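You operate a simulated robot arm through the tools that you are given. There is no shell and no other tool. Be economical: measure what you need, move in short steps, check, and stop when the job is done.

You run a simulated robot arm. Do the job below in one go: nothing can be reset, and whatever is moved stays where it is left.

JOB
Put the cotton pads in the pad jar and the buds in the bud jar.
Fine: Both lids go back on.

It is judged by the outcome, as a careful person would: the job done as asked, and still so three seconds after it is handed in. It fails if anything else is knocked over, pushed out of place, dropped, spilled or broken. A push-on lid holds only when it is set on centred and level and pressed home; a screw cap is set on level and turned clockwise until tight.

ROBOT AND FRAMES
A 7-joint arm with a two-finger parallel gripper, fixed in place. Base frame: the origin is at the foot of the arm, x ahead of it, y to its left, z up; the work surface is at about z = 0. Lengths are in mm, angles in degrees, forces in N, time in s.
With the tool pointing down near the work surface it reaches from about 240 to 620 mm from the base axis. Its first joint turns from -66.0 to 66.0 degrees. Payload 2.6 kg.
Tool frame: the origin (TCP) lies between the finger pads and is the grasp point; the fingertips stand 30 mm ahead of it; z points along the fingers, y is the line along which they close. The gripper opens to 94 mm. The fingers are 28 mm wide and 10 mm thick; the gripper's body (50 by 96 mm) begins 55 mm behind the TCP.
Orientation is that of the tool frame in the base frame, as a unit quaternion [w, x, y, z]. With the fingers straight down and closing along the base's y, the tool's x points along the base's -x, its y along +y and its z along -z.

CONTROLS
- The arm moves only by the tool play_rows. Its argument "motion" is a list of rows, each a list of 7 numbers: the turn, a rotation vector about the base's x, y, z in degrees, then the shift along the base's x, y, z in mm, then the finger opening in mm, from 0 to 94. In form: [[ax, ay, az, tx, ty, tz, claw], ...]. A call has 1 to 10 rows; each row shifts and turns the commanded pose from where the row before left it. Rows are played at 5 a second. More than 50 mm and 8.6 degrees between two rows, or a gripper value outside its range, and nothing of the call is played. A pose out of reach is approached as far as the arm can. The call stops where the force on the tool passes 70 N (or 10 N more than at its start, if that is more) or the arm is blocked; 0.2 s more then pass. Each finger travels about 72 mm/s and halts on what it meets, pressing with about 36 N; the grip force reading is that of the motor and also rises with nothing between the fingers. The clock runs only during rows and for 0.2 s after the last one: add rows that do not move to give the fingers time. The reply holds the time, the measured pose of the TCP, the force on the tool along the base axes, the opening and the grip force, in the units named above and with some noise, with the torque about the TCP (base axes, N m) and any sound that the robot's microphone picked up, and new pictures: "pictures" is both (left out), scene, wrist or none.
- Cameras (640 x 400 px; columns grow to the right, rows downward): "scene" is fixed at [-18.3, 414.4, 562.1]; the picture's right is [-1.00, 0.01, 0.00], its down [0.00, 0.57, -0.82] and it looks along [-0.01, -0.82, -0.57] (base axes); focal length 256 px, centre (320, 200). "wrist" rides on the gripper at [76, 14, -103] in the tool frame; the picture's right is [-0.18, 0.98, 0.00], its down [-0.75, -0.14, -0.64] and it looks along [-0.63, -0.12, 0.77] (tool axes); focal length 243 px, centre (320, 200). There is no depth. A picture from a camera that has moved, and an enlarged one, comes with that camera's place and axes in the base frame and with its lens.
- zoom(camera, box): a new picture of the part [left, top, right, bottom] of that camera's present view, enlarged. The clock stands still meanwhile.
- close_job(): hands the job in; it is judged then, once.

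Work in short steps. Places have to be worked out from the pictures, the camera data and where the tool is seen: move nearer, look again, correct. Check each grasp and each placing, and mend what went wrong. You have 120 turns and 200 pictures in all, those below and enlarged ones among them. Open the gripper and draw the arm clear of the work before you hand the job in, unless the task says otherwise; then end with one line.

The tools are called after "Emit:" as name(argument=value, ...) on one line, values as JSON. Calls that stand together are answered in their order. play_rows: Moves the arm, as the interface text tells. Its arguments: {"type":"object","properties":{"motion":{"type":"array"},"pictures":{"type":"string","enum":["both","scene","wrist","none"]}},"required":["motion"]} The other tools are called the same way: zoom (camera, box) takes an enlarged picture of a part of a camera's view; close_job () hands the job in.

At the start:

```text
time_s: 0.0
tool_pos: [328.4, -48.4, 324.8]
tool_rot: [0.0, 0.001, 1.0, -0.001]
ft_force: [0.0, 0.8, 0.7]
moment: [-0.01, -0.01, 0.04]
gripper_width: 94.0
grasp_force: 0.1
```

scene: 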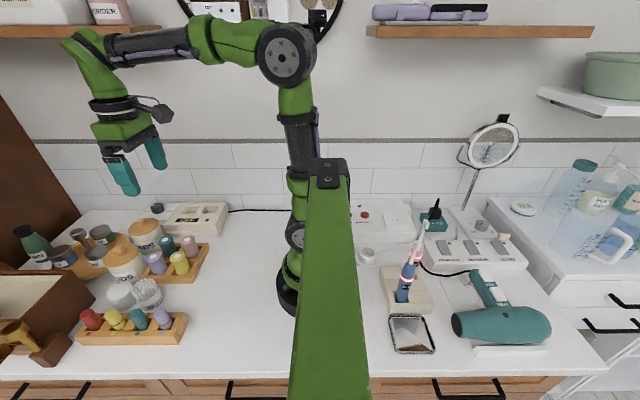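
wrist: 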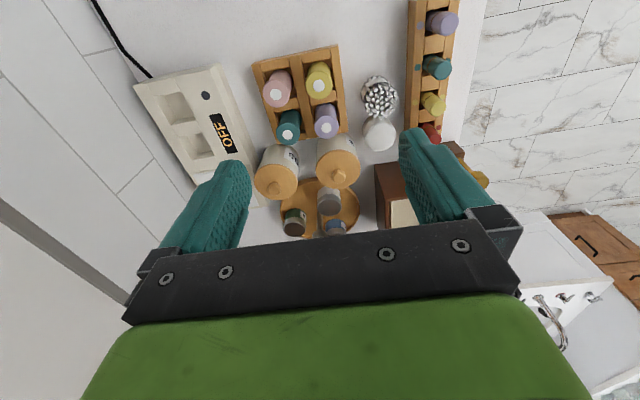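

I see two jars with knobbed lids, and next to them a pads stack and a bud bundle. I'll enlarge both views.

Emit:
zoom(camera="scene", box=[0, 190, 240, 370])

Emit:
zoom(camera="wrist", box=[230, 30, 470, 240])

```text
2.22 times, centred on (120, 280) of scene
camera zoom: at [-18.3, 414.4, 562.1], right [-1.0, 0.01, 0.0], down [0.0, 0.57, -0.82], along [-0.01, -0.82, -0.57], focal length 569 px, centre (764, 22)
```

zoom: 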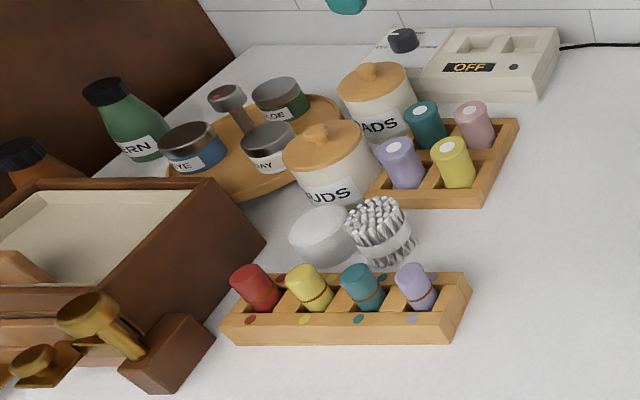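

```text
1.90 times, centred on (350, 135) of wrist
camera zoom: at [252.5, -33.3, 426.3], right [0.18, 0.98, 0.0], down [0.75, -0.14, 0.64], along [0.63, -0.12, -0.77], focal length 462 px, centre (263, 324)
```

zoom: 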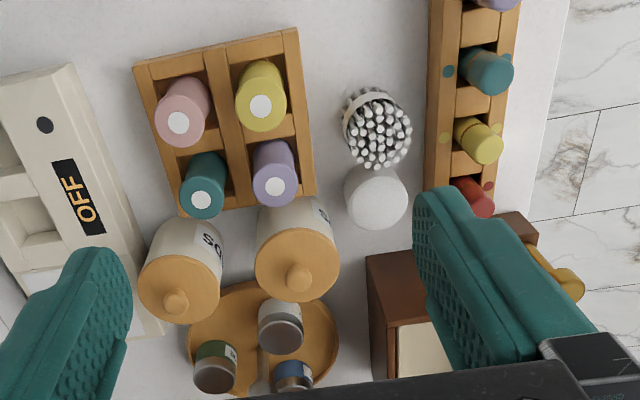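

Triangulated positions: BUDS knob ≈ (477,-46,95), PADS knob ≈ (480,-155,98), bud bundle ≈ (387,33, top 60), pad stack ≈ (456,32, top 30). I'll start with the BUDS lid and move over it.

Emit:
play_rows(motion=[[0, 0, 0, 37, 0.5, -25, 94], [0, 0, 0, 37, 0.5, -25, 94], [0, 0, 0, 37, 0.5, -25, 70], [0, 0, 0, 38, 0.5, -25, 50], [0, 0, 0, 0, 0, 0, 50]])

```text
time_s: 1.2
tool_pos: [478.2, -45.6, 223.7]
tool_rot: [-0.001, -0.001, 1.0, -0.001]
ft_force: [-0.1, -0.5, 1.6]
moment: [-0.03, -0.01, 0.01]
gripper_width: 50.2
grasp_force: 0.0
camera wrist: at [403.1, -31.3, 325.8], right [0.18, 0.98, 0.0], down [0.75, -0.14, 0.64], along [0.63, -0.12, -0.77], focal length 243 px, centre (320, 200)
```

scene: 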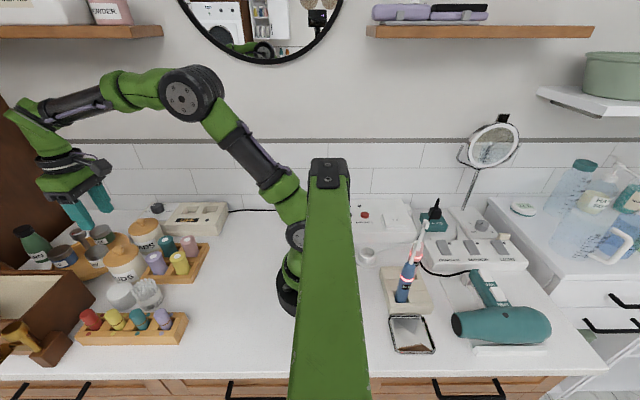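
wrist: 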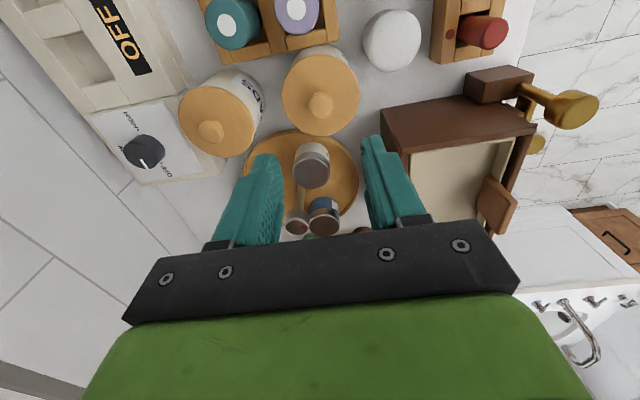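

The knob lines up under the tool at (478,-46). I'll go down until the tips are level with the knob's top, then look closely.

Emit:
play_rows(motion=[[0, 0, 0, 0, 0, -40, 50], [0, 0, 0, 0, 0, -40, 50], [0, 0, 0, 0, 0, -14, 50], [0, 0, 0, 0, 0, 0, 50]])

Emit:
zoom(camera="wrist", box=[200, 60, 440, 240])

Emit:
zoom(camera="scene", box=[50, 180, 210, 300])

```text
time_s: 2.2
tool_pos: [478.9, -46.5, 129.7]
tool_rot: [0.0, 0.0, 1.0, 0.0]
ft_force: [0.3, -0.5, -0.2]
moment: [0.03, 0.0, 0.02]
gripper_width: 50.4
grasp_force: 0.1
camera wrist: at [401.9, -31.2, 232.1], right [0.18, 0.98, 0.0], down [0.75, -0.14, 0.64], along [0.63, -0.12, -0.77], focal length 243 px, centre (320, 200)
```

scene: 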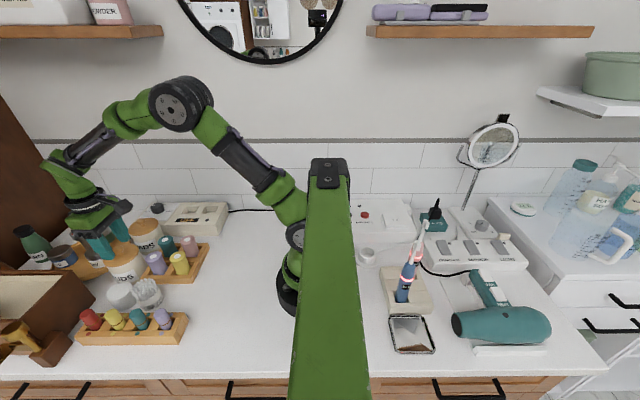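
wrist: 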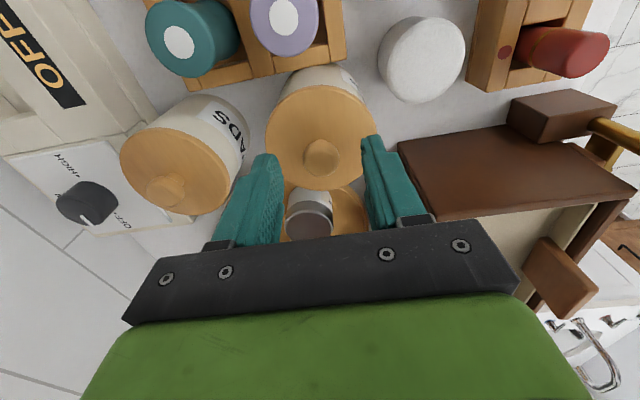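

```text
2.22 times, centred on (320, 150) of wrist
camera zoom: at [401.9, -31.2, 232.1], right [0.18, 0.98, 0.0], down [0.75, -0.14, 0.64], along [0.63, -0.12, -0.77], focal length 539 px, centre (320, 311)
```

zoom: 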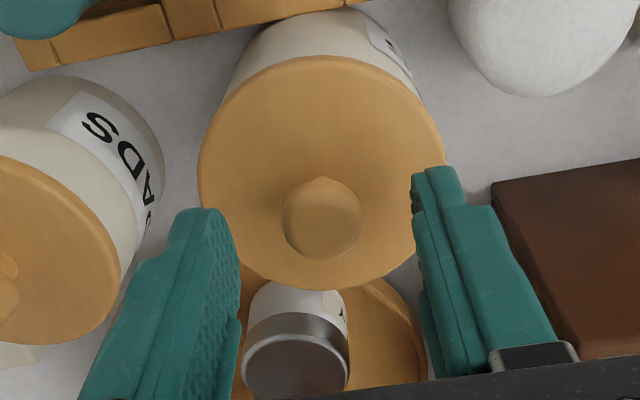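

```text
3.33 times, centred on (130, 240) of scene
camera zoom: at [-18.3, 414.4, 562.1], right [-1.0, 0.01, 0.0], down [0.0, 0.57, -0.82], along [-0.01, -0.82, -0.57], focal length 853 px, centre (953, 67)
```

zoom: 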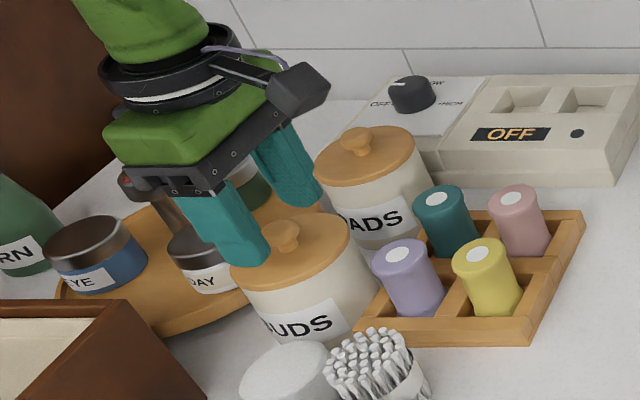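

Lid top comes out at z≈79 and the knob top at about 97. I'll lower the tips to about 83 and close on the knob.

Emit:
play_rows(motion=[[0, 0, 0, 0, 0, -10, 50], [0, 0, 0, 0.5, 0.5, -7, 50], [0, 0, 0, 0, 0, 0, 10], [0, 0, 0, 0, 0, 0, 10], [0, 0, 0, 0, 0, 0, 10]])

Emit:
zoom(camera="scene", box=[50, 180, 210, 300])

```text
time_s: 3.4
tool_pos: [478.6, -46.2, 115.3]
tool_rot: [0.002, 0.0, 1.0, 0.0]
ft_force: [1.1, 1.4, 13.4]
moment: [0.05, 0.02, -0.04]
gripper_width: 20.3
grasp_force: 35.8
camera wrist: at [402.1, -30.5, 216.5], right [0.18, 0.98, 0.0], down [0.75, -0.14, 0.64], along [0.63, -0.12, -0.76], focal length 243 px, centre (320, 200)
```

scene: 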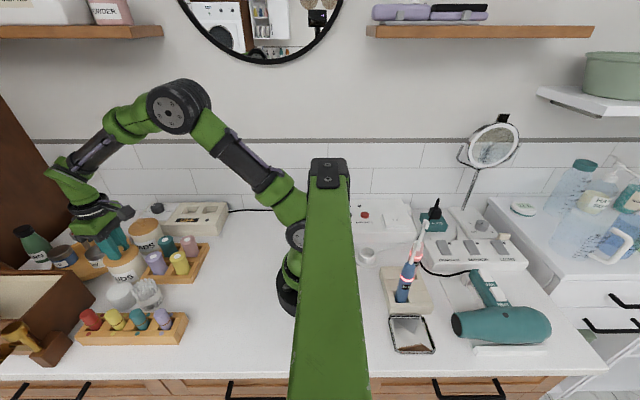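
wrist: 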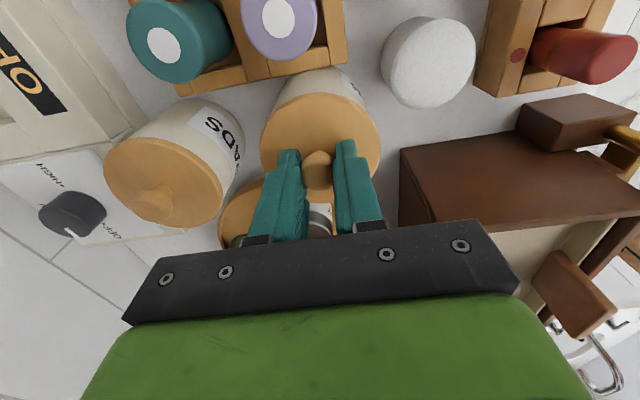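

```text
3.33 times, centred on (130, 240) of scene
camera zoom: at [-18.4, 414.4, 562.1], right [-1.0, 0.01, 0.0], down [0.0, 0.57, -0.82], along [-0.01, -0.82, -0.57], focal length 853 px, centre (953, 67)
```

zoom: 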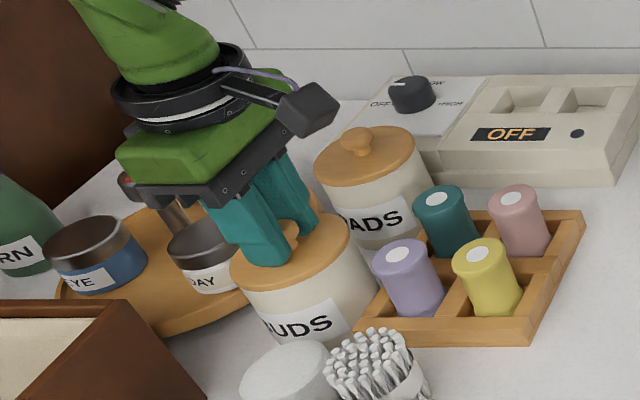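

The knob is gripped at 20 mm wide, with the tips touching the lid top at z≈85. I'll lift gently.

Emit:
play_rows(motion=[[0, 0, 0, 0, 0, 4, 10], [0, 0, 0, 0, 0, 5, 10], [0, 0, 0, 0, 0, 6, 10], [0, 0, 0, 0, 0, 15, 10], [0, 0, 0, 0, 0, 0, 10]])

Emit:
zoom(camera="scene", box=[50, 180, 210, 300])

```text
time_s: 4.6
tool_pos: [478.0, -45.7, 144.9]
tool_rot: [0.0, 0.0, 1.0, 0.0]
ft_force: [0.5, -0.8, -0.5]
moment: [-0.01, -0.01, -0.03]
gripper_width: 20.7
grasp_force: 35.6
heard: snap
camera wrist: at [402.0, -30.7, 246.0], right [0.18, 0.98, 0.0], down [0.75, -0.14, 0.64], along [0.63, -0.12, -0.77], focal length 243 px, centre (320, 200)
```

scene: 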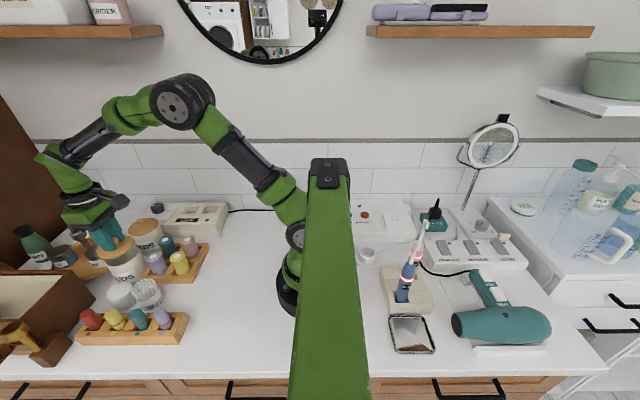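
wrist: 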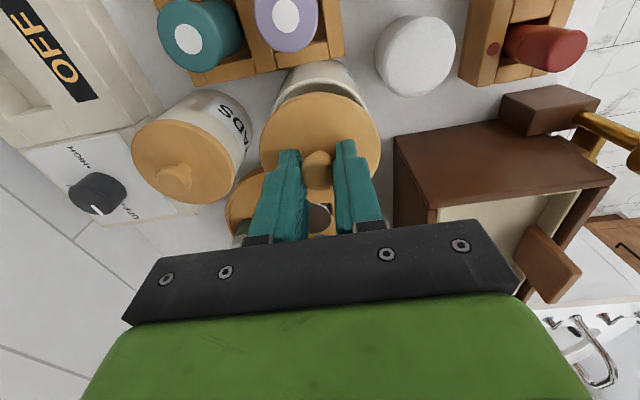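

```text
3.33 times, centred on (130, 240) of scene
camera zoom: at [-18.3, 414.4, 562.1], right [-1.0, 0.01, 0.0], down [0.0, 0.57, -0.82], along [-0.01, -0.82, -0.57], focal length 853 px, centre (953, 67)
```

zoom: 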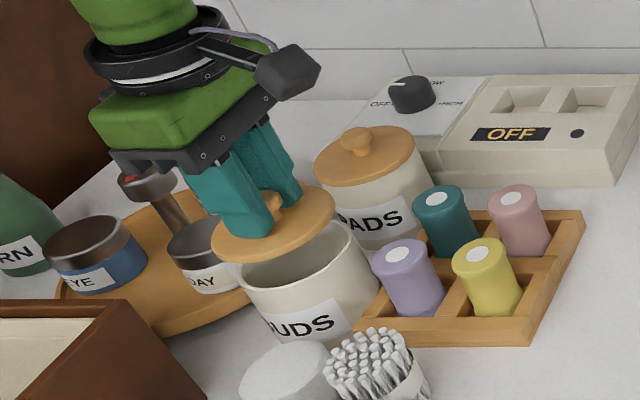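

The lid snapped off cleanly and the jar stayed put. I'll carry the lid to the free spot near (298,35).

Emit:
play_rows(motion=[[0, 0, 0, 0, 0, 40, 10], [0, 0, 0, -25, 11, 15, 10], [0, 0, 0, -40, 18, 0, 10], [0, 0, 0, -40, 18, 0, 10], [0, 0, 0, -40, 18, 0, 10], [0, 0, 0, -35, 16, 0, 10], [0, 0, 0, 0, 0, -40, 10], [0, 0, 0, 0, 0, -40, 10], [0, 0, 0, 0, 0, 0, 10]])

```text
time_s: 6.6
tool_pos: [298.2, 35.5, 117.4]
tool_rot: [0.001, 0.0, 1.0, 0.0]
ft_force: [-0.3, -0.1, 0.9]
moment: [0.0, -0.04, 0.0]
gripper_width: 20.6
grasp_force: 36.2
camera wrist: at [223.1, 50.6, 219.9], right [0.18, 0.98, 0.0], down [0.75, -0.14, 0.64], along [0.63, -0.12, -0.77], focal length 243 px, centre (320, 200)
```

scene: 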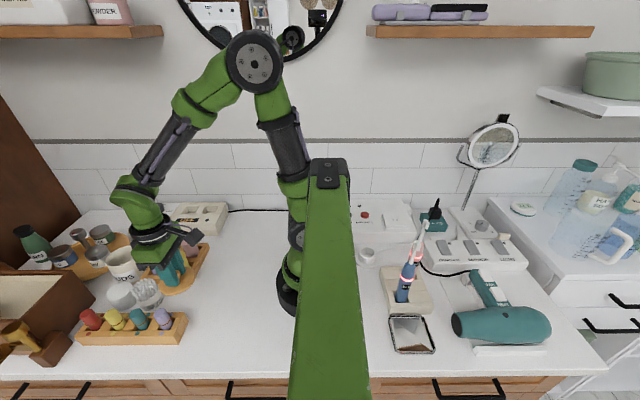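
wrist: 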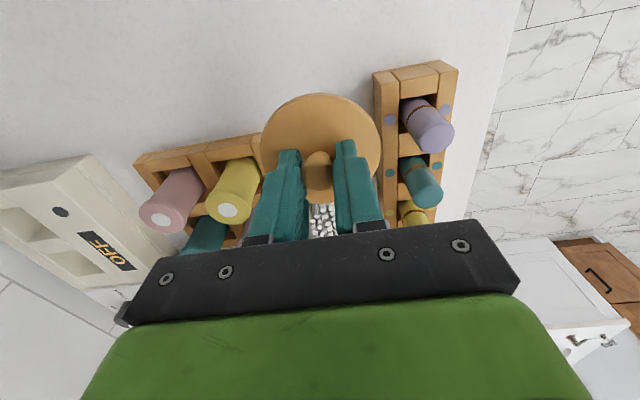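

The spot is clear. I'll lower towards the table.

Emit:
play_rows(motion=[[0, 0, 0, 0, 0, -35, 10], [0, 0, 0, 0, 0, -22, 10], [0, 0, 0, 0, 0, -7, 10], [0, 0, 0, 0, 0, 0, 10]], pictures="wrist")

Emit:
zoom(camera="scene", box=[80, 210, 240, 330])

```text
time_s: 7.6
tool_pos: [298.7, 34.9, 54.5]
tool_rot: [0.0, 0.0, 1.0, 0.0]
ft_force: [0.1, 0.4, 0.7]
moment: [-0.03, 0.01, -0.01]
gripper_width: 20.4
grasp_force: 35.8
camera wrist: at [222.6, 50.6, 156.1], right [0.18, 0.98, 0.0], down [0.75, -0.14, 0.64], along [0.63, -0.12, -0.77], focal length 243 px, centre (320, 200)
```

wrist: 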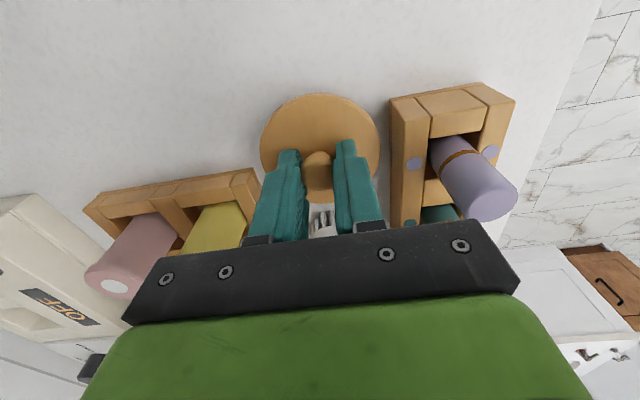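

```text
3.33 times, centred on (160, 270) of scene
camera zoom: at [-18.3, 414.4, 562.1], right [-1.0, 0.01, 0.0], down [0.0, 0.57, -0.82], along [-0.01, -0.82, -0.57], focal length 853 px, centre (853, -33)
```

zoom: 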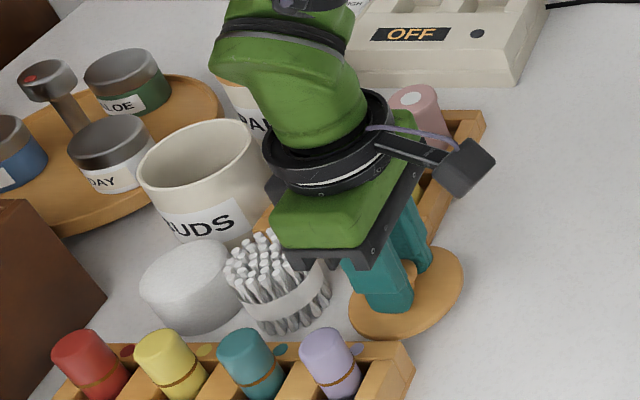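

The lid is still held a little above the surface, so I'll creep down to contact.

Emit:
play_rows(motion=[[0, 0, 0, 0, 0, -4, 10], [0, 0, 0, 0, 0, -3, 10], [0, 0, 0, 0, 0, -2, 10], [0, 0, 0, 0, 0, 0, 10]], pictures="none")

```text
time_s: 8.6
tool_pos: [297.9, 35.9, 45.6]
tool_rot: [0.0, 0.001, 1.0, 0.0]
ft_force: [0.5, 0.7, -0.3]
moment: [0.02, -0.01, 0.01]
gripper_width: 20.6
grasp_force: 36.2
```

Emit:
play_rows(motion=[[0, 0, 0, 0, 0, -2, 10], [0, 0, 0, 0, 0, -2, 10], [0, 0, 0, 0, 0, 0, 10]], pictures="none")

```text
time_s: 9.4
tool_pos: [298.9, 34.4, 41.8]
tool_rot: [0.001, 0.001, 1.0, 0.0]
ft_force: [-5.5, -0.4, 21.8]
moment: [-0.01, 0.24, -0.02]
gripper_width: 20.7
grasp_force: 36.2
```

The lid touched down at TCP z≈42. I'll ease off, release and rise straight up.

Emit:
play_rows(motion=[[0, 0, 0, 0, 0, 1, 10], [0, 0, 0, 0, 0, 0, 40], [0, 0, 0, 0, 0, 0, 40], [0, 0, 0, 0, 0, 30, 50], [0, 0, 0, 0, 0, 40, 60], [0, 0, 0, 0, 0, 40, 70], [0, 0, 0, 0, 0, 0, 70]])

Emit:
zoom(camera="scene", box=[80, 220, 220, 330])

```text
time_s: 11.0
tool_pos: [299.1, 35.4, 152.7]
tool_rot: [0.0, 0.0, 1.0, 0.0]
ft_force: [0.4, 0.2, 0.5]
moment: [-0.03, 0.0, -0.01]
gripper_width: 69.9
grasp_force: 0.0
camera wrist: at [221.6, 49.9, 254.7], right [0.18, 0.98, 0.0], down [0.75, -0.14, 0.64], along [0.63, -0.12, -0.77], focal length 243 px, centre (320, 200)
```

scene: 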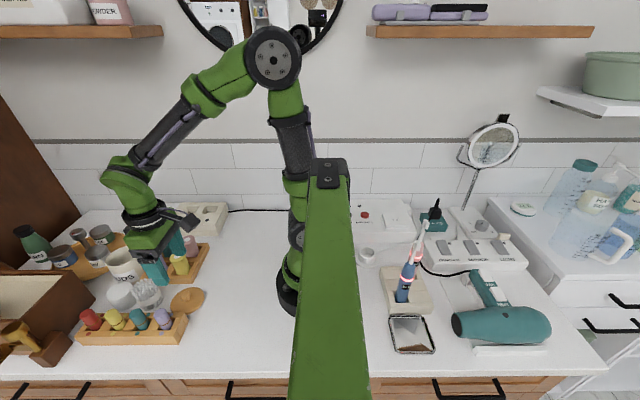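
wrist: 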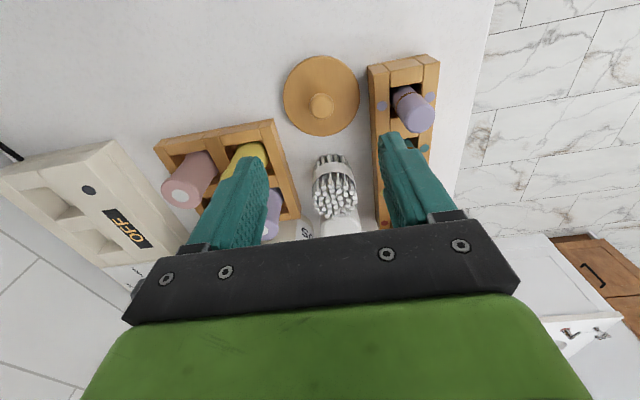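

```text
3.64 times, centred on (150, 275) of scene
camera zoom: at [-18.3, 414.4, 562.1], right [-1.0, 0.01, 0.0], down [0.0, 0.57, -0.82], along [-0.01, -0.82, -0.57], focal length 931 px, centre (938, -73)
```

zoom: 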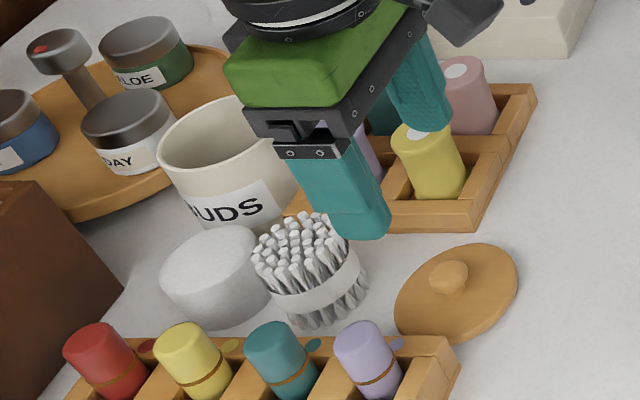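

The lid is lying flat and clear. Next I'll move above the bud bundle to measure it.

Emit:
play_rows(motion=[[0, 0, 0, 42, -0.5, 0, 70], [0, 0, 0, 42, -0.5, 0, 75], [0, 0, 0, 0, 0, 0, 75]])

Emit:
zoom(camera="wrist", box=[200, 40, 440, 220])

```text
time_s: 11.8
tool_pos: [383.4, 33.1, 151.9]
tool_rot: [0.0, 0.0, 1.0, 0.0]
ft_force: [0.0, -0.3, 0.1]
moment: [-0.01, 0.02, -0.02]
gripper_width: 74.6
grasp_force: 0.0
camera wrist: at [306.8, 48.9, 254.0], right [0.18, 0.98, 0.0], down [0.75, -0.14, 0.64], along [0.63, -0.12, -0.77], focal length 243 px, centre (320, 200)
```

scene: 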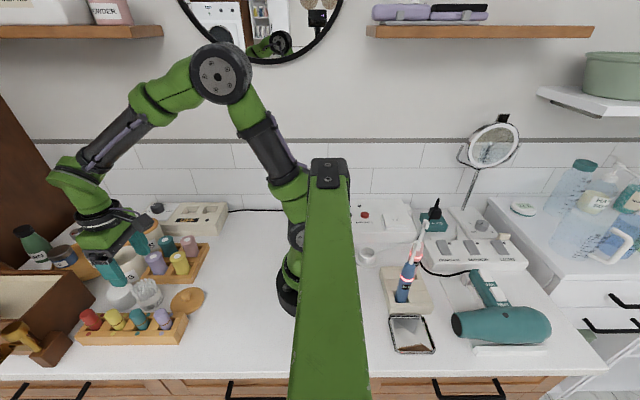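
wrist: 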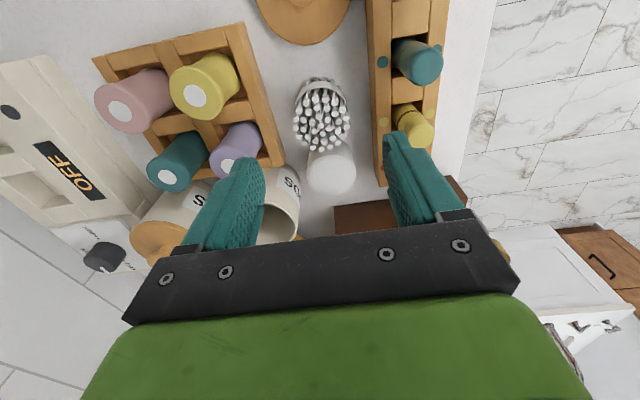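

```text
2.22 times, centred on (320, 130) of wrist
camera zoom: at [306.8, 48.9, 254.0], right [0.18, 0.98, 0.0], down [0.75, -0.14, 0.64], along [0.63, -0.12, -0.77], focal length 539 px, centre (320, 356)
```

zoom: 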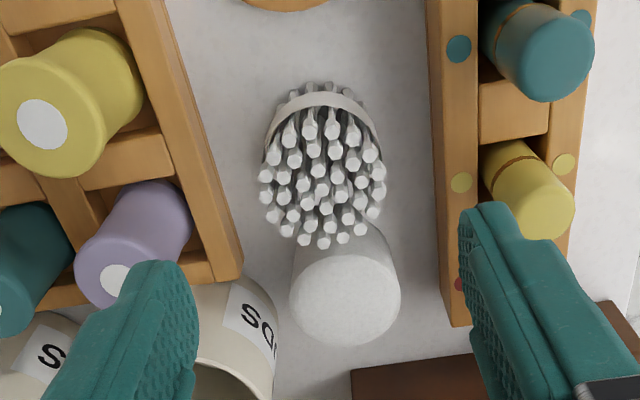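

The bundle measures about 45 mm in diameter at (387,34), and the pads are at about (451,34). I'll lower over the bundle with the claw at 60 and grip its upper 20 mm.

Emit:
play_rows(motion=[[0, 0, 0, 3.5, 1, -20, 60], [0, 0, 0, 0, 0, -30, 60], [0, 0, 0, 0, 0, -15, 60], [0, 0, 0, 0, 0, 0, 60]], pictures="wrist")

Emit:
zoom(camera="scene", box=[80, 220, 220, 330])

```text
time_s: 12.8
tool_pos: [385.7, 35.3, 88.0]
tool_rot: [0.0, 0.0, 1.0, 0.001]
ft_force: [0.9, 0.5, -0.3]
moment: [-0.01, -0.05, -0.03]
gripper_width: 59.9
grasp_force: 0.1
camera wrist: at [309.8, 50.2, 189.5], right [0.18, 0.98, 0.0], down [0.75, -0.14, 0.64], along [0.63, -0.12, -0.77], focal length 243 px, centre (320, 200)
```

wrist: 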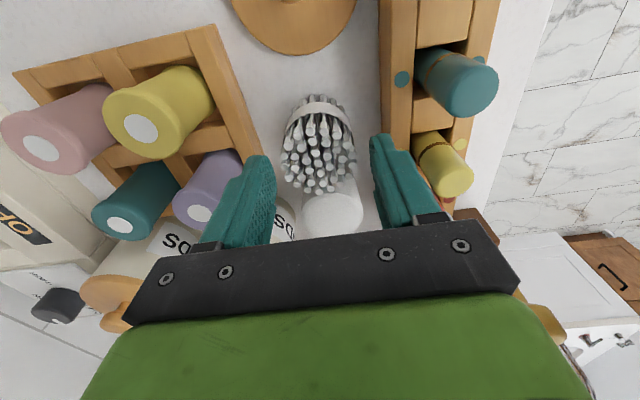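

```text
3.64 times, centred on (150, 275) of scene
camera zoom: at [-18.3, 414.4, 562.1], right [-1.0, 0.01, 0.0], down [0.0, 0.57, -0.82], along [-0.01, -0.82, -0.57], focal length 931 px, centre (938, -73)
```

zoom: 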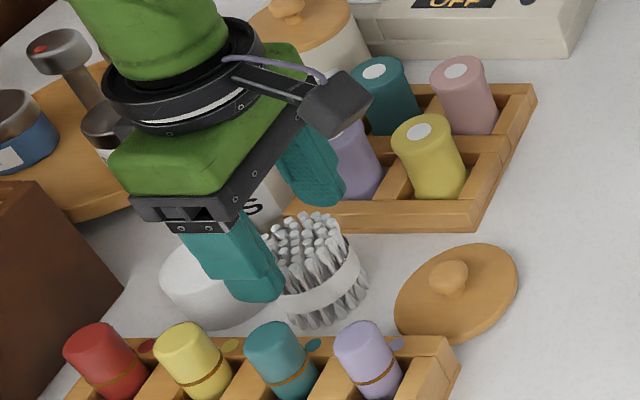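

Re-triangulated, the bundle is at about (382,35.5) with its top at z≈55. I'll shift x by -4, go down to TCP 66 and close.

Emit:
play_rows(motion=[[0, 0, 0, -4, 0.3, 0, 60], [0, 0, 0, 0, 0, -12, 60], [0, 0, 0, 0, 0, -10, 60], [0, 0, 0, 0, 0, 0, 60], [0, 0, 0, 0, 0, 0, 30], [0, 0, 0, 0, 0, 0, 30], [0, 0, 0, 0, 0, 0, 30]], pictures="wrist")

Emit:
zoom(camera="scene", box=[80, 220, 220, 330])

```text
time_s: 14.4
tool_pos: [381.1, 34.2, 66.6]
tool_rot: [0.0, 0.0, 1.0, 0.0]
ft_force: [-1.0, -0.6, 4.3]
moment: [-0.11, 0.05, -0.01]
gripper_width: 47.1
grasp_force: 35.9
camera wrist: at [305.7, 49.9, 167.7], right [0.18, 0.98, 0.0], down [0.75, -0.14, 0.64], along [0.63, -0.12, -0.77], focal length 243 px, centre (320, 200)
```

wrist: 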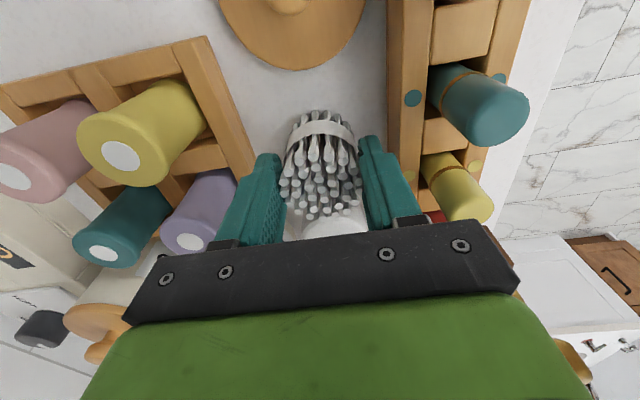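

```text
3.64 times, centred on (150, 275) of scene
camera zoom: at [-18.3, 414.4, 562.1], right [-1.0, 0.01, 0.0], down [0.0, 0.57, -0.82], along [-0.01, -0.82, -0.57], focal length 931 px, centre (938, -73)
```

zoom: 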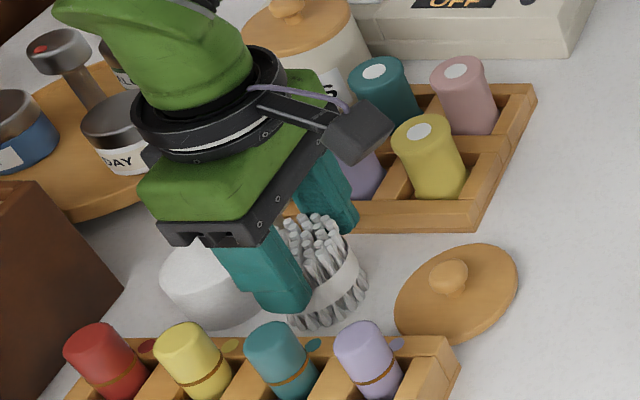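

I have it at 47 mm. I'll lift and check.

Emit:
play_rows(motion=[[0, 0, 0, 0, 0, 10, 30], [0, 0, 0, 0, 0, 30, 30], [0, 0, 0, 0, 0, 45, 30], [0, 0, 0, 0, 0, 30, 30], [0, 0, 0, 0, 0, 0, 30]])

Emit:
zoom(camera="scene", box=[60, 190, 220, 310])

```text
time_s: 15.6
tool_pos: [380.8, 36.1, 180.8]
tool_rot: [0.0, 0.0, 1.0, 0.0]
ft_force: [0.3, 0.5, -0.8]
moment: [0.01, 0.01, 0.0]
gripper_width: 46.9
grasp_force: 35.9
camera wrist: at [304.7, 50.9, 282.4], right [0.18, 0.98, 0.0], down [0.75, -0.14, 0.64], along [0.63, -0.12, -0.77], focal length 243 px, centre (320, 200)
```

scene: 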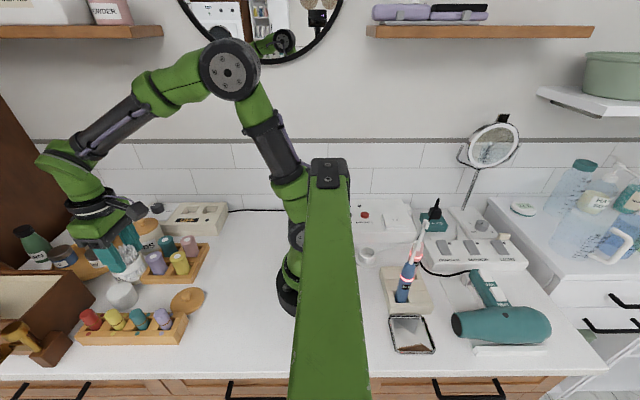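
wrist: 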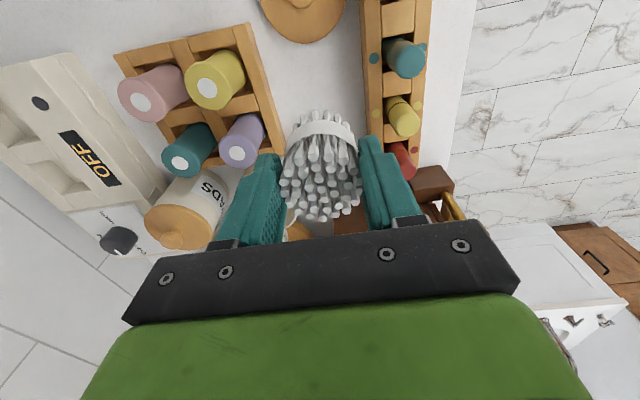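

```text
3.33 times, centred on (140, 250) of scene
camera zoom: at [-18.3, 414.4, 562.1], right [-1.0, 0.01, 0.0], down [0.0, 0.57, -0.82], along [-0.01, -0.82, -0.57], focal length 853 px, centre (920, 33)
```

zoom: 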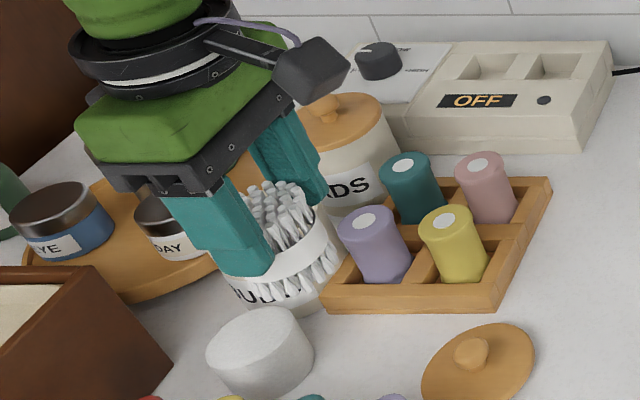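

The bundle is held upright and near-centred. I'll carry it over the jar at (479.5,-46).

Emit:
play_rows(motion=[[0, 0, 0, 33, -27, 0, 30], [0, 0, 0, 33, -27, 0, 30], [0, 0, 0, 33, -28, 0, 30], [0, 0, 0, 0, 0, 0, 30]])

Emit:
zoom(camera="scene", box=[50, 180, 210, 300])

Emit:
zoom(camera="wrist", box=[200, 60, 440, 240])

```text
time_s: 16.6
tool_pos: [480.8, -45.9, 180.3]
tool_rot: [0.0, 0.0, 1.0, 0.0]
ft_force: [-0.2, 0.1, -0.7]
moment: [0.02, 0.0, -0.03]
gripper_width: 46.9
grasp_force: 35.3
camera wrist: at [404.4, -30.7, 282.3], right [0.18, 0.98, 0.0], down [0.75, -0.14, 0.64], along [0.63, -0.12, -0.77], focal length 243 px, centre (320, 200)
```

scene: 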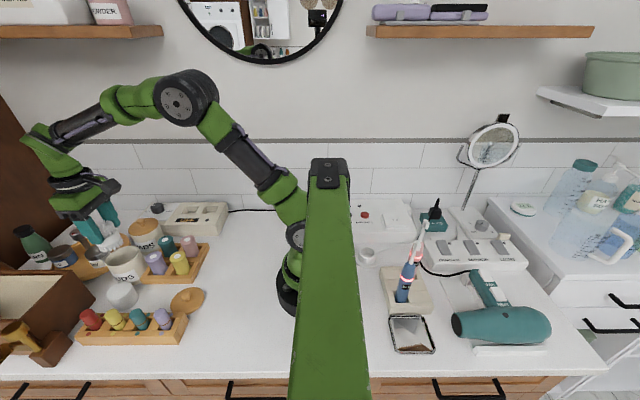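
wrist: 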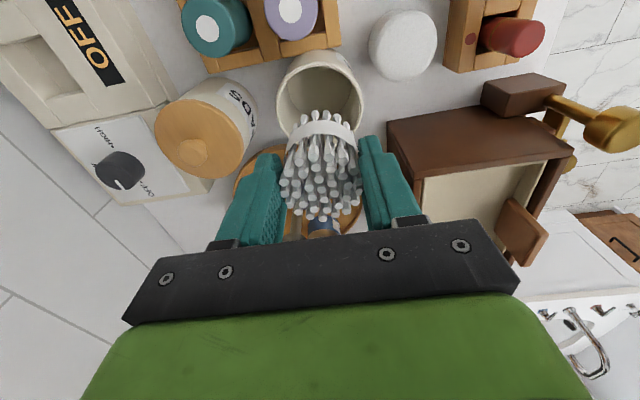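

```text
3.33 times, centred on (130, 240) of scene
camera zoom: at [-18.2, 414.3, 562.1], right [-1.0, 0.01, 0.0], down [0.0, 0.57, -0.82], along [-0.01, -0.82, -0.57], focal length 853 px, centre (953, 67)
```

zoom: 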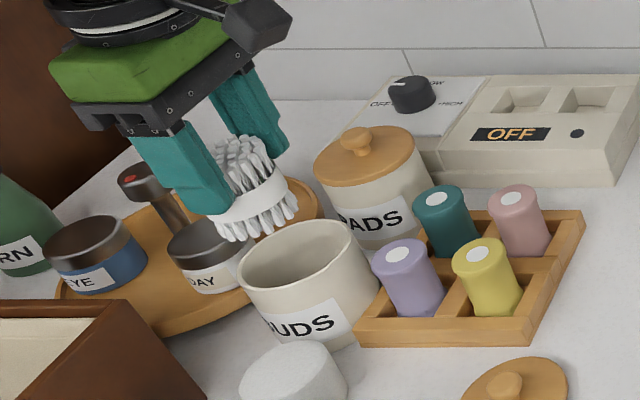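

```text
2.22 times, centred on (320, 150) of wrist
camera zoom: at [404.4, -30.7, 282.3], right [0.18, 0.98, 0.0], down [0.75, -0.14, 0.64], along [0.63, -0.12, -0.77], focal length 539 px, centre (320, 311)
```

zoom: 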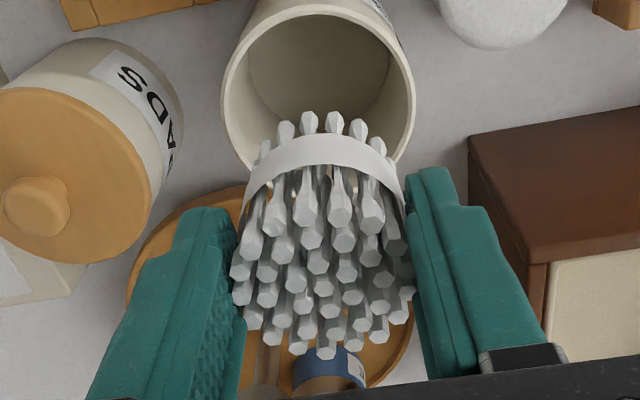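

The bundle hangs over the jar, whose centre I put at about (477,-45). I'll shift slightly and lower in stages.

Emit:
play_rows(motion=[[0, 0, 0, -2, 0.5, -20, 30], [0, 0, 0, 0, 0, -14, 30], [0, 0, 0, 0, 0, -6, 30], [0, 0, 0, 0, 0, 0, 30]], pictures="wrist")

Emit:
zoom(camera="scene", box=[70, 200, 180, 300])

```text
time_s: 17.6
tool_pos: [478.2, -45.2, 141.1]
tool_rot: [0.0, 0.0, 1.0, 0.0]
ft_force: [0.1, -0.3, -1.1]
moment: [0.03, -0.02, 0.03]
gripper_width: 46.8
grasp_force: 35.8
camera wrist: at [402.5, -30.5, 242.1], right [0.18, 0.98, 0.0], down [0.75, -0.14, 0.64], along [0.63, -0.12, -0.77], focal length 243 px, centre (320, 200)
```

wrist: 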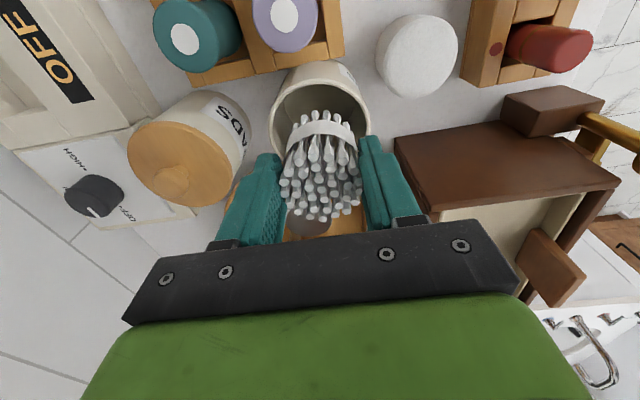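

```text
4.00 times, centred on (125, 250) of scene
camera zoom: at [-18.3, 414.4, 562.1], right [-1.0, 0.01, 0.0], down [0.0, 0.57, -0.82], along [-0.01, -0.82, -0.57], focal length 1024 px, centre (1100, 0)
```

zoom: 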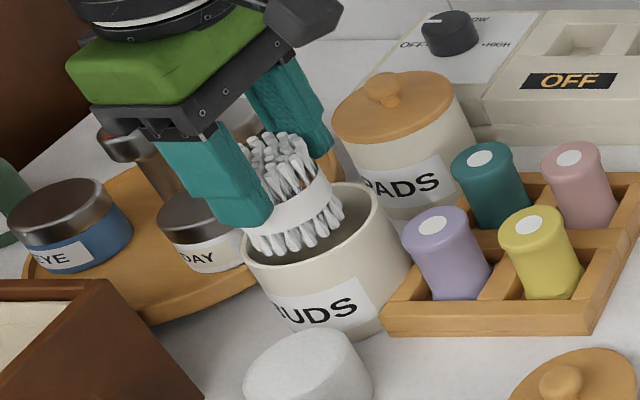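

I need a closer look at the alignment of the bundle and rim before inserting.

Emit:
zoom(camera="wrist", box=[240, 40, 400, 240])

```text
2.00 times, centred on (320, 140) of wrist
camera zoom: at [402.5, -30.5, 242.1], right [0.18, 0.98, 0.0], down [0.75, -0.14, 0.64], along [0.63, -0.12, -0.77], focal length 485 px, centre (320, 320)
```

zoom: 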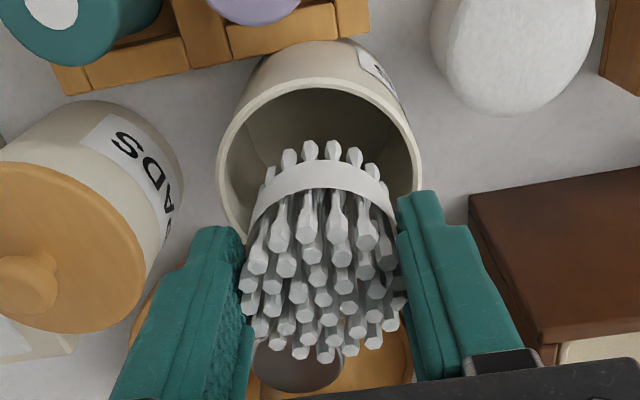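

The bundle's lower end looks about 5 mm too far in +x relative to the jar centre (476.5). I'll shift x by -5.5 and lower further.

Emit:
play_rows(motion=[[0, 0, 0, -5.5, 0, 0, 30], [0, 0, 0, 0, 0, -5, 30], [0, 0, 0, 0, 0, -6, 30], [0, 0, 0, 0, 0, 0, 30]], pictures="none")

Emit:
zoom(camera="scene", box=[70, 200, 180, 300])

Emit:
zoom(camera="wrist", box=[240, 40, 400, 240])

```text
time_s: 18.6
tool_pos: [471.7, -46.4, 129.0]
tool_rot: [0.001, -0.001, 1.0, 0.0]
ft_force: [0.4, 0.1, -0.3]
moment: [0.01, 0.0, 0.01]
gripper_width: 46.8
grasp_force: 36.2
```

```text
4.00 times, centred on (125, 250) of scene
camera zoom: at [-18.3, 414.4, 562.1], right [-1.0, 0.01, 0.0], down [0.0, 0.57, -0.82], along [-0.01, -0.82, -0.57], focal length 1024 px, centre (1100, 0)
```

zoom: 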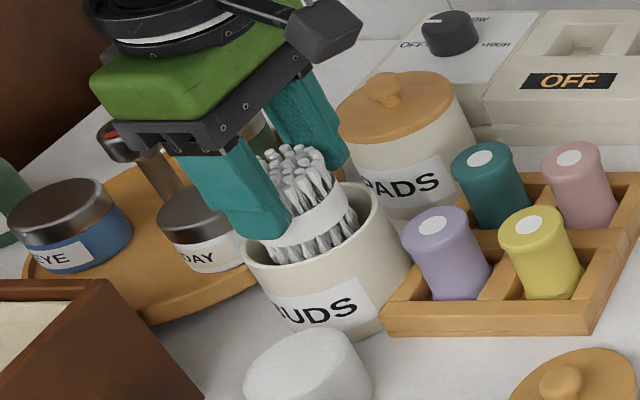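

```text
2.00 times, centred on (320, 140) of wrist
camera zoom: at [397.0, -30.9, 231.1], right [0.18, 0.98, 0.0], down [0.75, -0.14, 0.64], along [0.63, -0.12, -0.77], focal length 485 px, centre (320, 320)
```

zoom: 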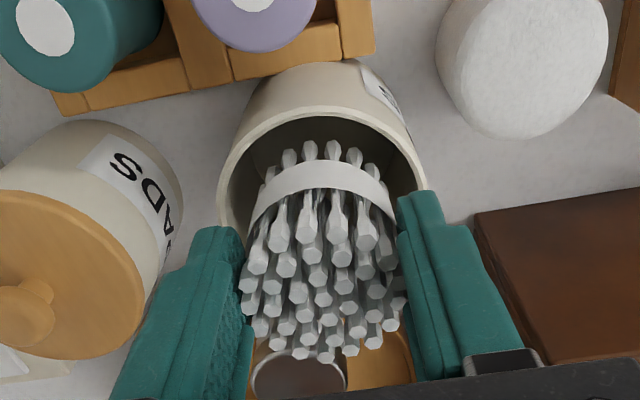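

The bundle's bottom is inside the rim with clearance all round. I'll lower the tips to just above the rim, then release.

Emit:
play_rows(motion=[[0, 0, 0, 0, 0, -7, 30], [0, 0, 0, 0, 0, -6, 30], [0, 0, 0, 0, 0, 0, 30]], pictures="none")

Emit:
zoom(camera="scene", box=[70, 200, 180, 300])

```text
time_s: 19.4
tool_pos: [472.3, -46.0, 116.8]
tool_rot: [0.0, 0.0, 1.0, 0.0]
ft_force: [0.0, 0.7, -0.4]
moment: [0.05, 0.02, -0.03]
gripper_width: 47.4
grasp_force: 36.0
```

```text
4.00 times, centred on (125, 250) of scene
camera zoom: at [-18.3, 414.4, 562.1], right [-1.0, 0.01, 0.0], down [0.0, 0.57, -0.82], along [-0.01, -0.82, -0.57], focal length 1024 px, centre (1100, 0)
```

zoom: 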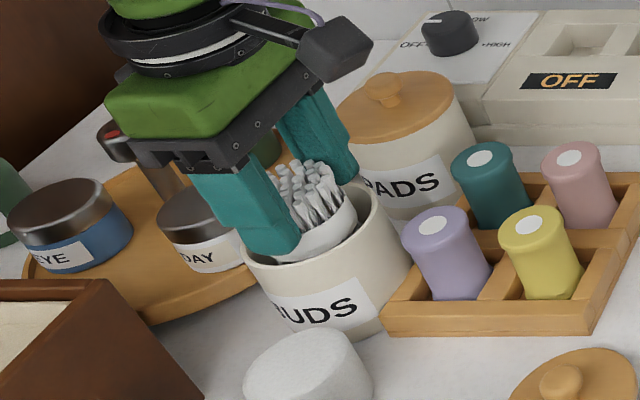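

Clear. I'll release, then rise and look.

Emit:
play_rows(motion=[[0, 0, 0, 0, 0, 0, 62], [0, 0, 0, 0, 0, 0, 62], [0, 0, 0, 0, 0, 0, 62], [0, 0, 0, 0, 0, 35, 62], [0, 0, 0, 0, 0, 45, 62], [0, 0, 0, 0, 0, 0, 62]], pictures="wrist")

Emit:
zoom(camera="scene", box=[70, 200, 180, 300])

Emit:
zoom(camera="wrist", box=[220, 10, 420, 160])

```text
time_s: 20.8
tool_pos: [473.6, -46.8, 195.9]
tool_rot: [0.001, 0.001, 1.0, 0.0]
ft_force: [1.0, -0.4, -0.3]
moment: [-0.01, -0.01, 0.0]
gripper_width: 62.1
grasp_force: 0.1
camera wrist: at [397.1, -32.0, 297.5], right [0.18, 0.98, 0.0], down [0.75, -0.14, 0.64], along [0.63, -0.12, -0.77], focal length 243 px, centre (320, 200)
```

wrist: 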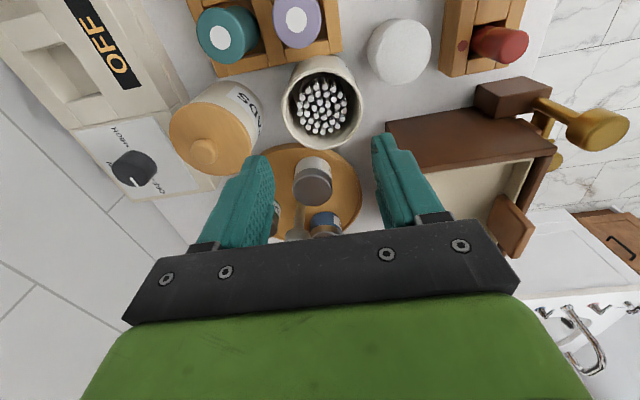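

```text
4.00 times, centred on (125, 250) of scene
camera zoom: at [-18.3, 414.4, 562.1], right [-1.0, 0.01, 0.0], down [0.0, 0.57, -0.82], along [-0.01, -0.82, -0.57], focal length 1024 px, centre (1100, 0)
```

zoom: 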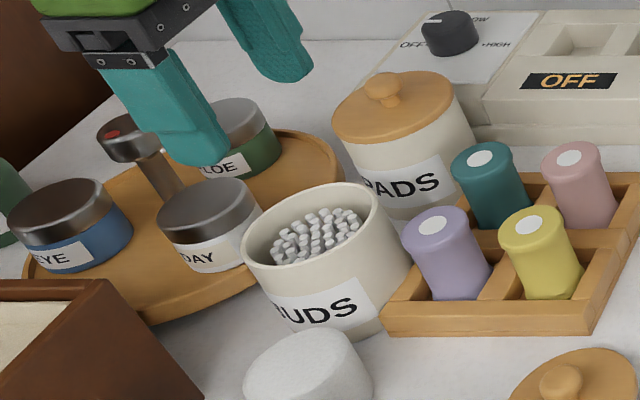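

```text
2.67 times, centred on (320, 85) of wrist
camera zoom: at [397.1, -32.0, 297.5], right [0.18, 0.98, 0.0], down [0.75, -0.14, 0.64], along [0.63, -0.12, -0.77], focal length 647 px, centre (320, 507)
```

zoom: 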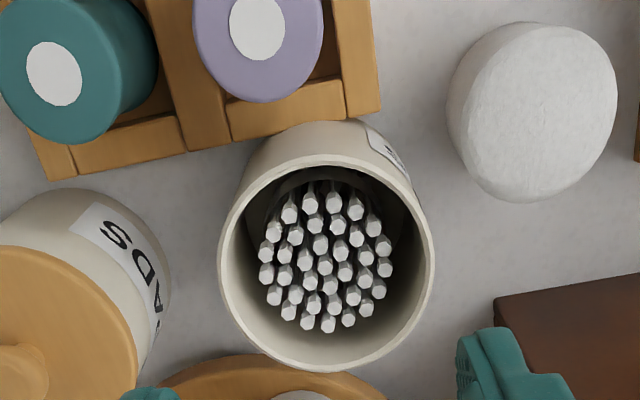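

The buds stand fully inside, below the rim. I'll go back to the lid at the same pose where I released it (commanded 297.9, 35.1) so the grip offset repeats.

Emit:
play_rows(motion=[[0, 0, 0, -44, 20.3, 0, 60], [0, 0, 0, -44, 20.3, 0, 50], [0, 0, 0, -44, 20.3, 0, 50], [0, 0, 0, -43, 20.3, 0, 50], [0, 0, 0, 0, 0, -45, 50], [0, 0, 0, 0, 0, -45, 50], [0, 0, 0, 0, 0, -34, 50], [0, 0, 0, 0, 0, 0, 50]], pictures="wrist")

```text
time_s: 22.6
tool_pos: [298.4, 33.9, 72.7]
tool_rot: [0.001, 0.0, 1.0, 0.0]
ft_force: [-0.7, -0.1, 0.4]
moment: [0.01, -0.02, -0.06]
gripper_width: 50.0
grasp_force: 0.1
camera wrist: at [222.0, 49.9, 174.0], right [0.18, 0.98, 0.0], down [0.75, -0.14, 0.64], along [0.63, -0.12, -0.77], focal length 243 px, centre (320, 200)
```

wrist: 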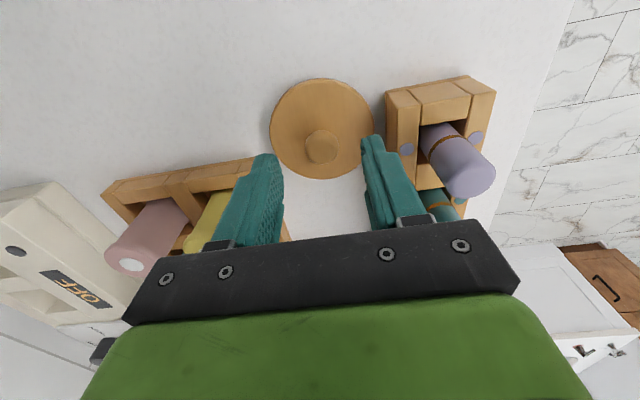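

The lid is undisturbed. I'll descend and grip the knob.

Emit:
play_rows(motion=[[0, 0, 0, 0, 0, -20, 50], [0, 0, 0, 0, 0, -9.5, 50], [0, 0, 0, 0, 0, 0, 10], [0, 0, 0, 0, 0, 0, 10], [0, 0, 0, 0, 0, 0, 10], [0, 0, 0, 0, 0, 15, 10], [0, 0, 0, 0, 0, 0, 10]], pictures="wrist")

```text
time_s: 24.2
tool_pos: [298.9, 35.5, 57.3]
tool_rot: [-0.001, 0.0, 1.0, -0.001]
ft_force: [0.0, 0.4, -0.1]
moment: [0.0, -0.02, 0.01]
gripper_width: 20.5
grasp_force: 36.3
camera wrist: at [222.3, 50.2, 160.0], right [0.18, 0.98, 0.0], down [0.75, -0.14, 0.64], along [0.63, -0.12, -0.77], focal length 243 px, centre (320, 200)
```

wrist: 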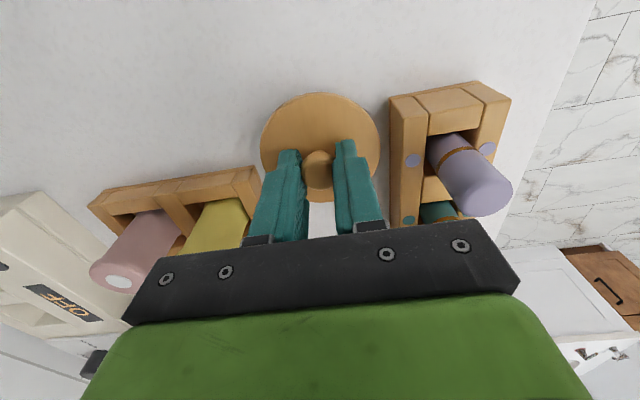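

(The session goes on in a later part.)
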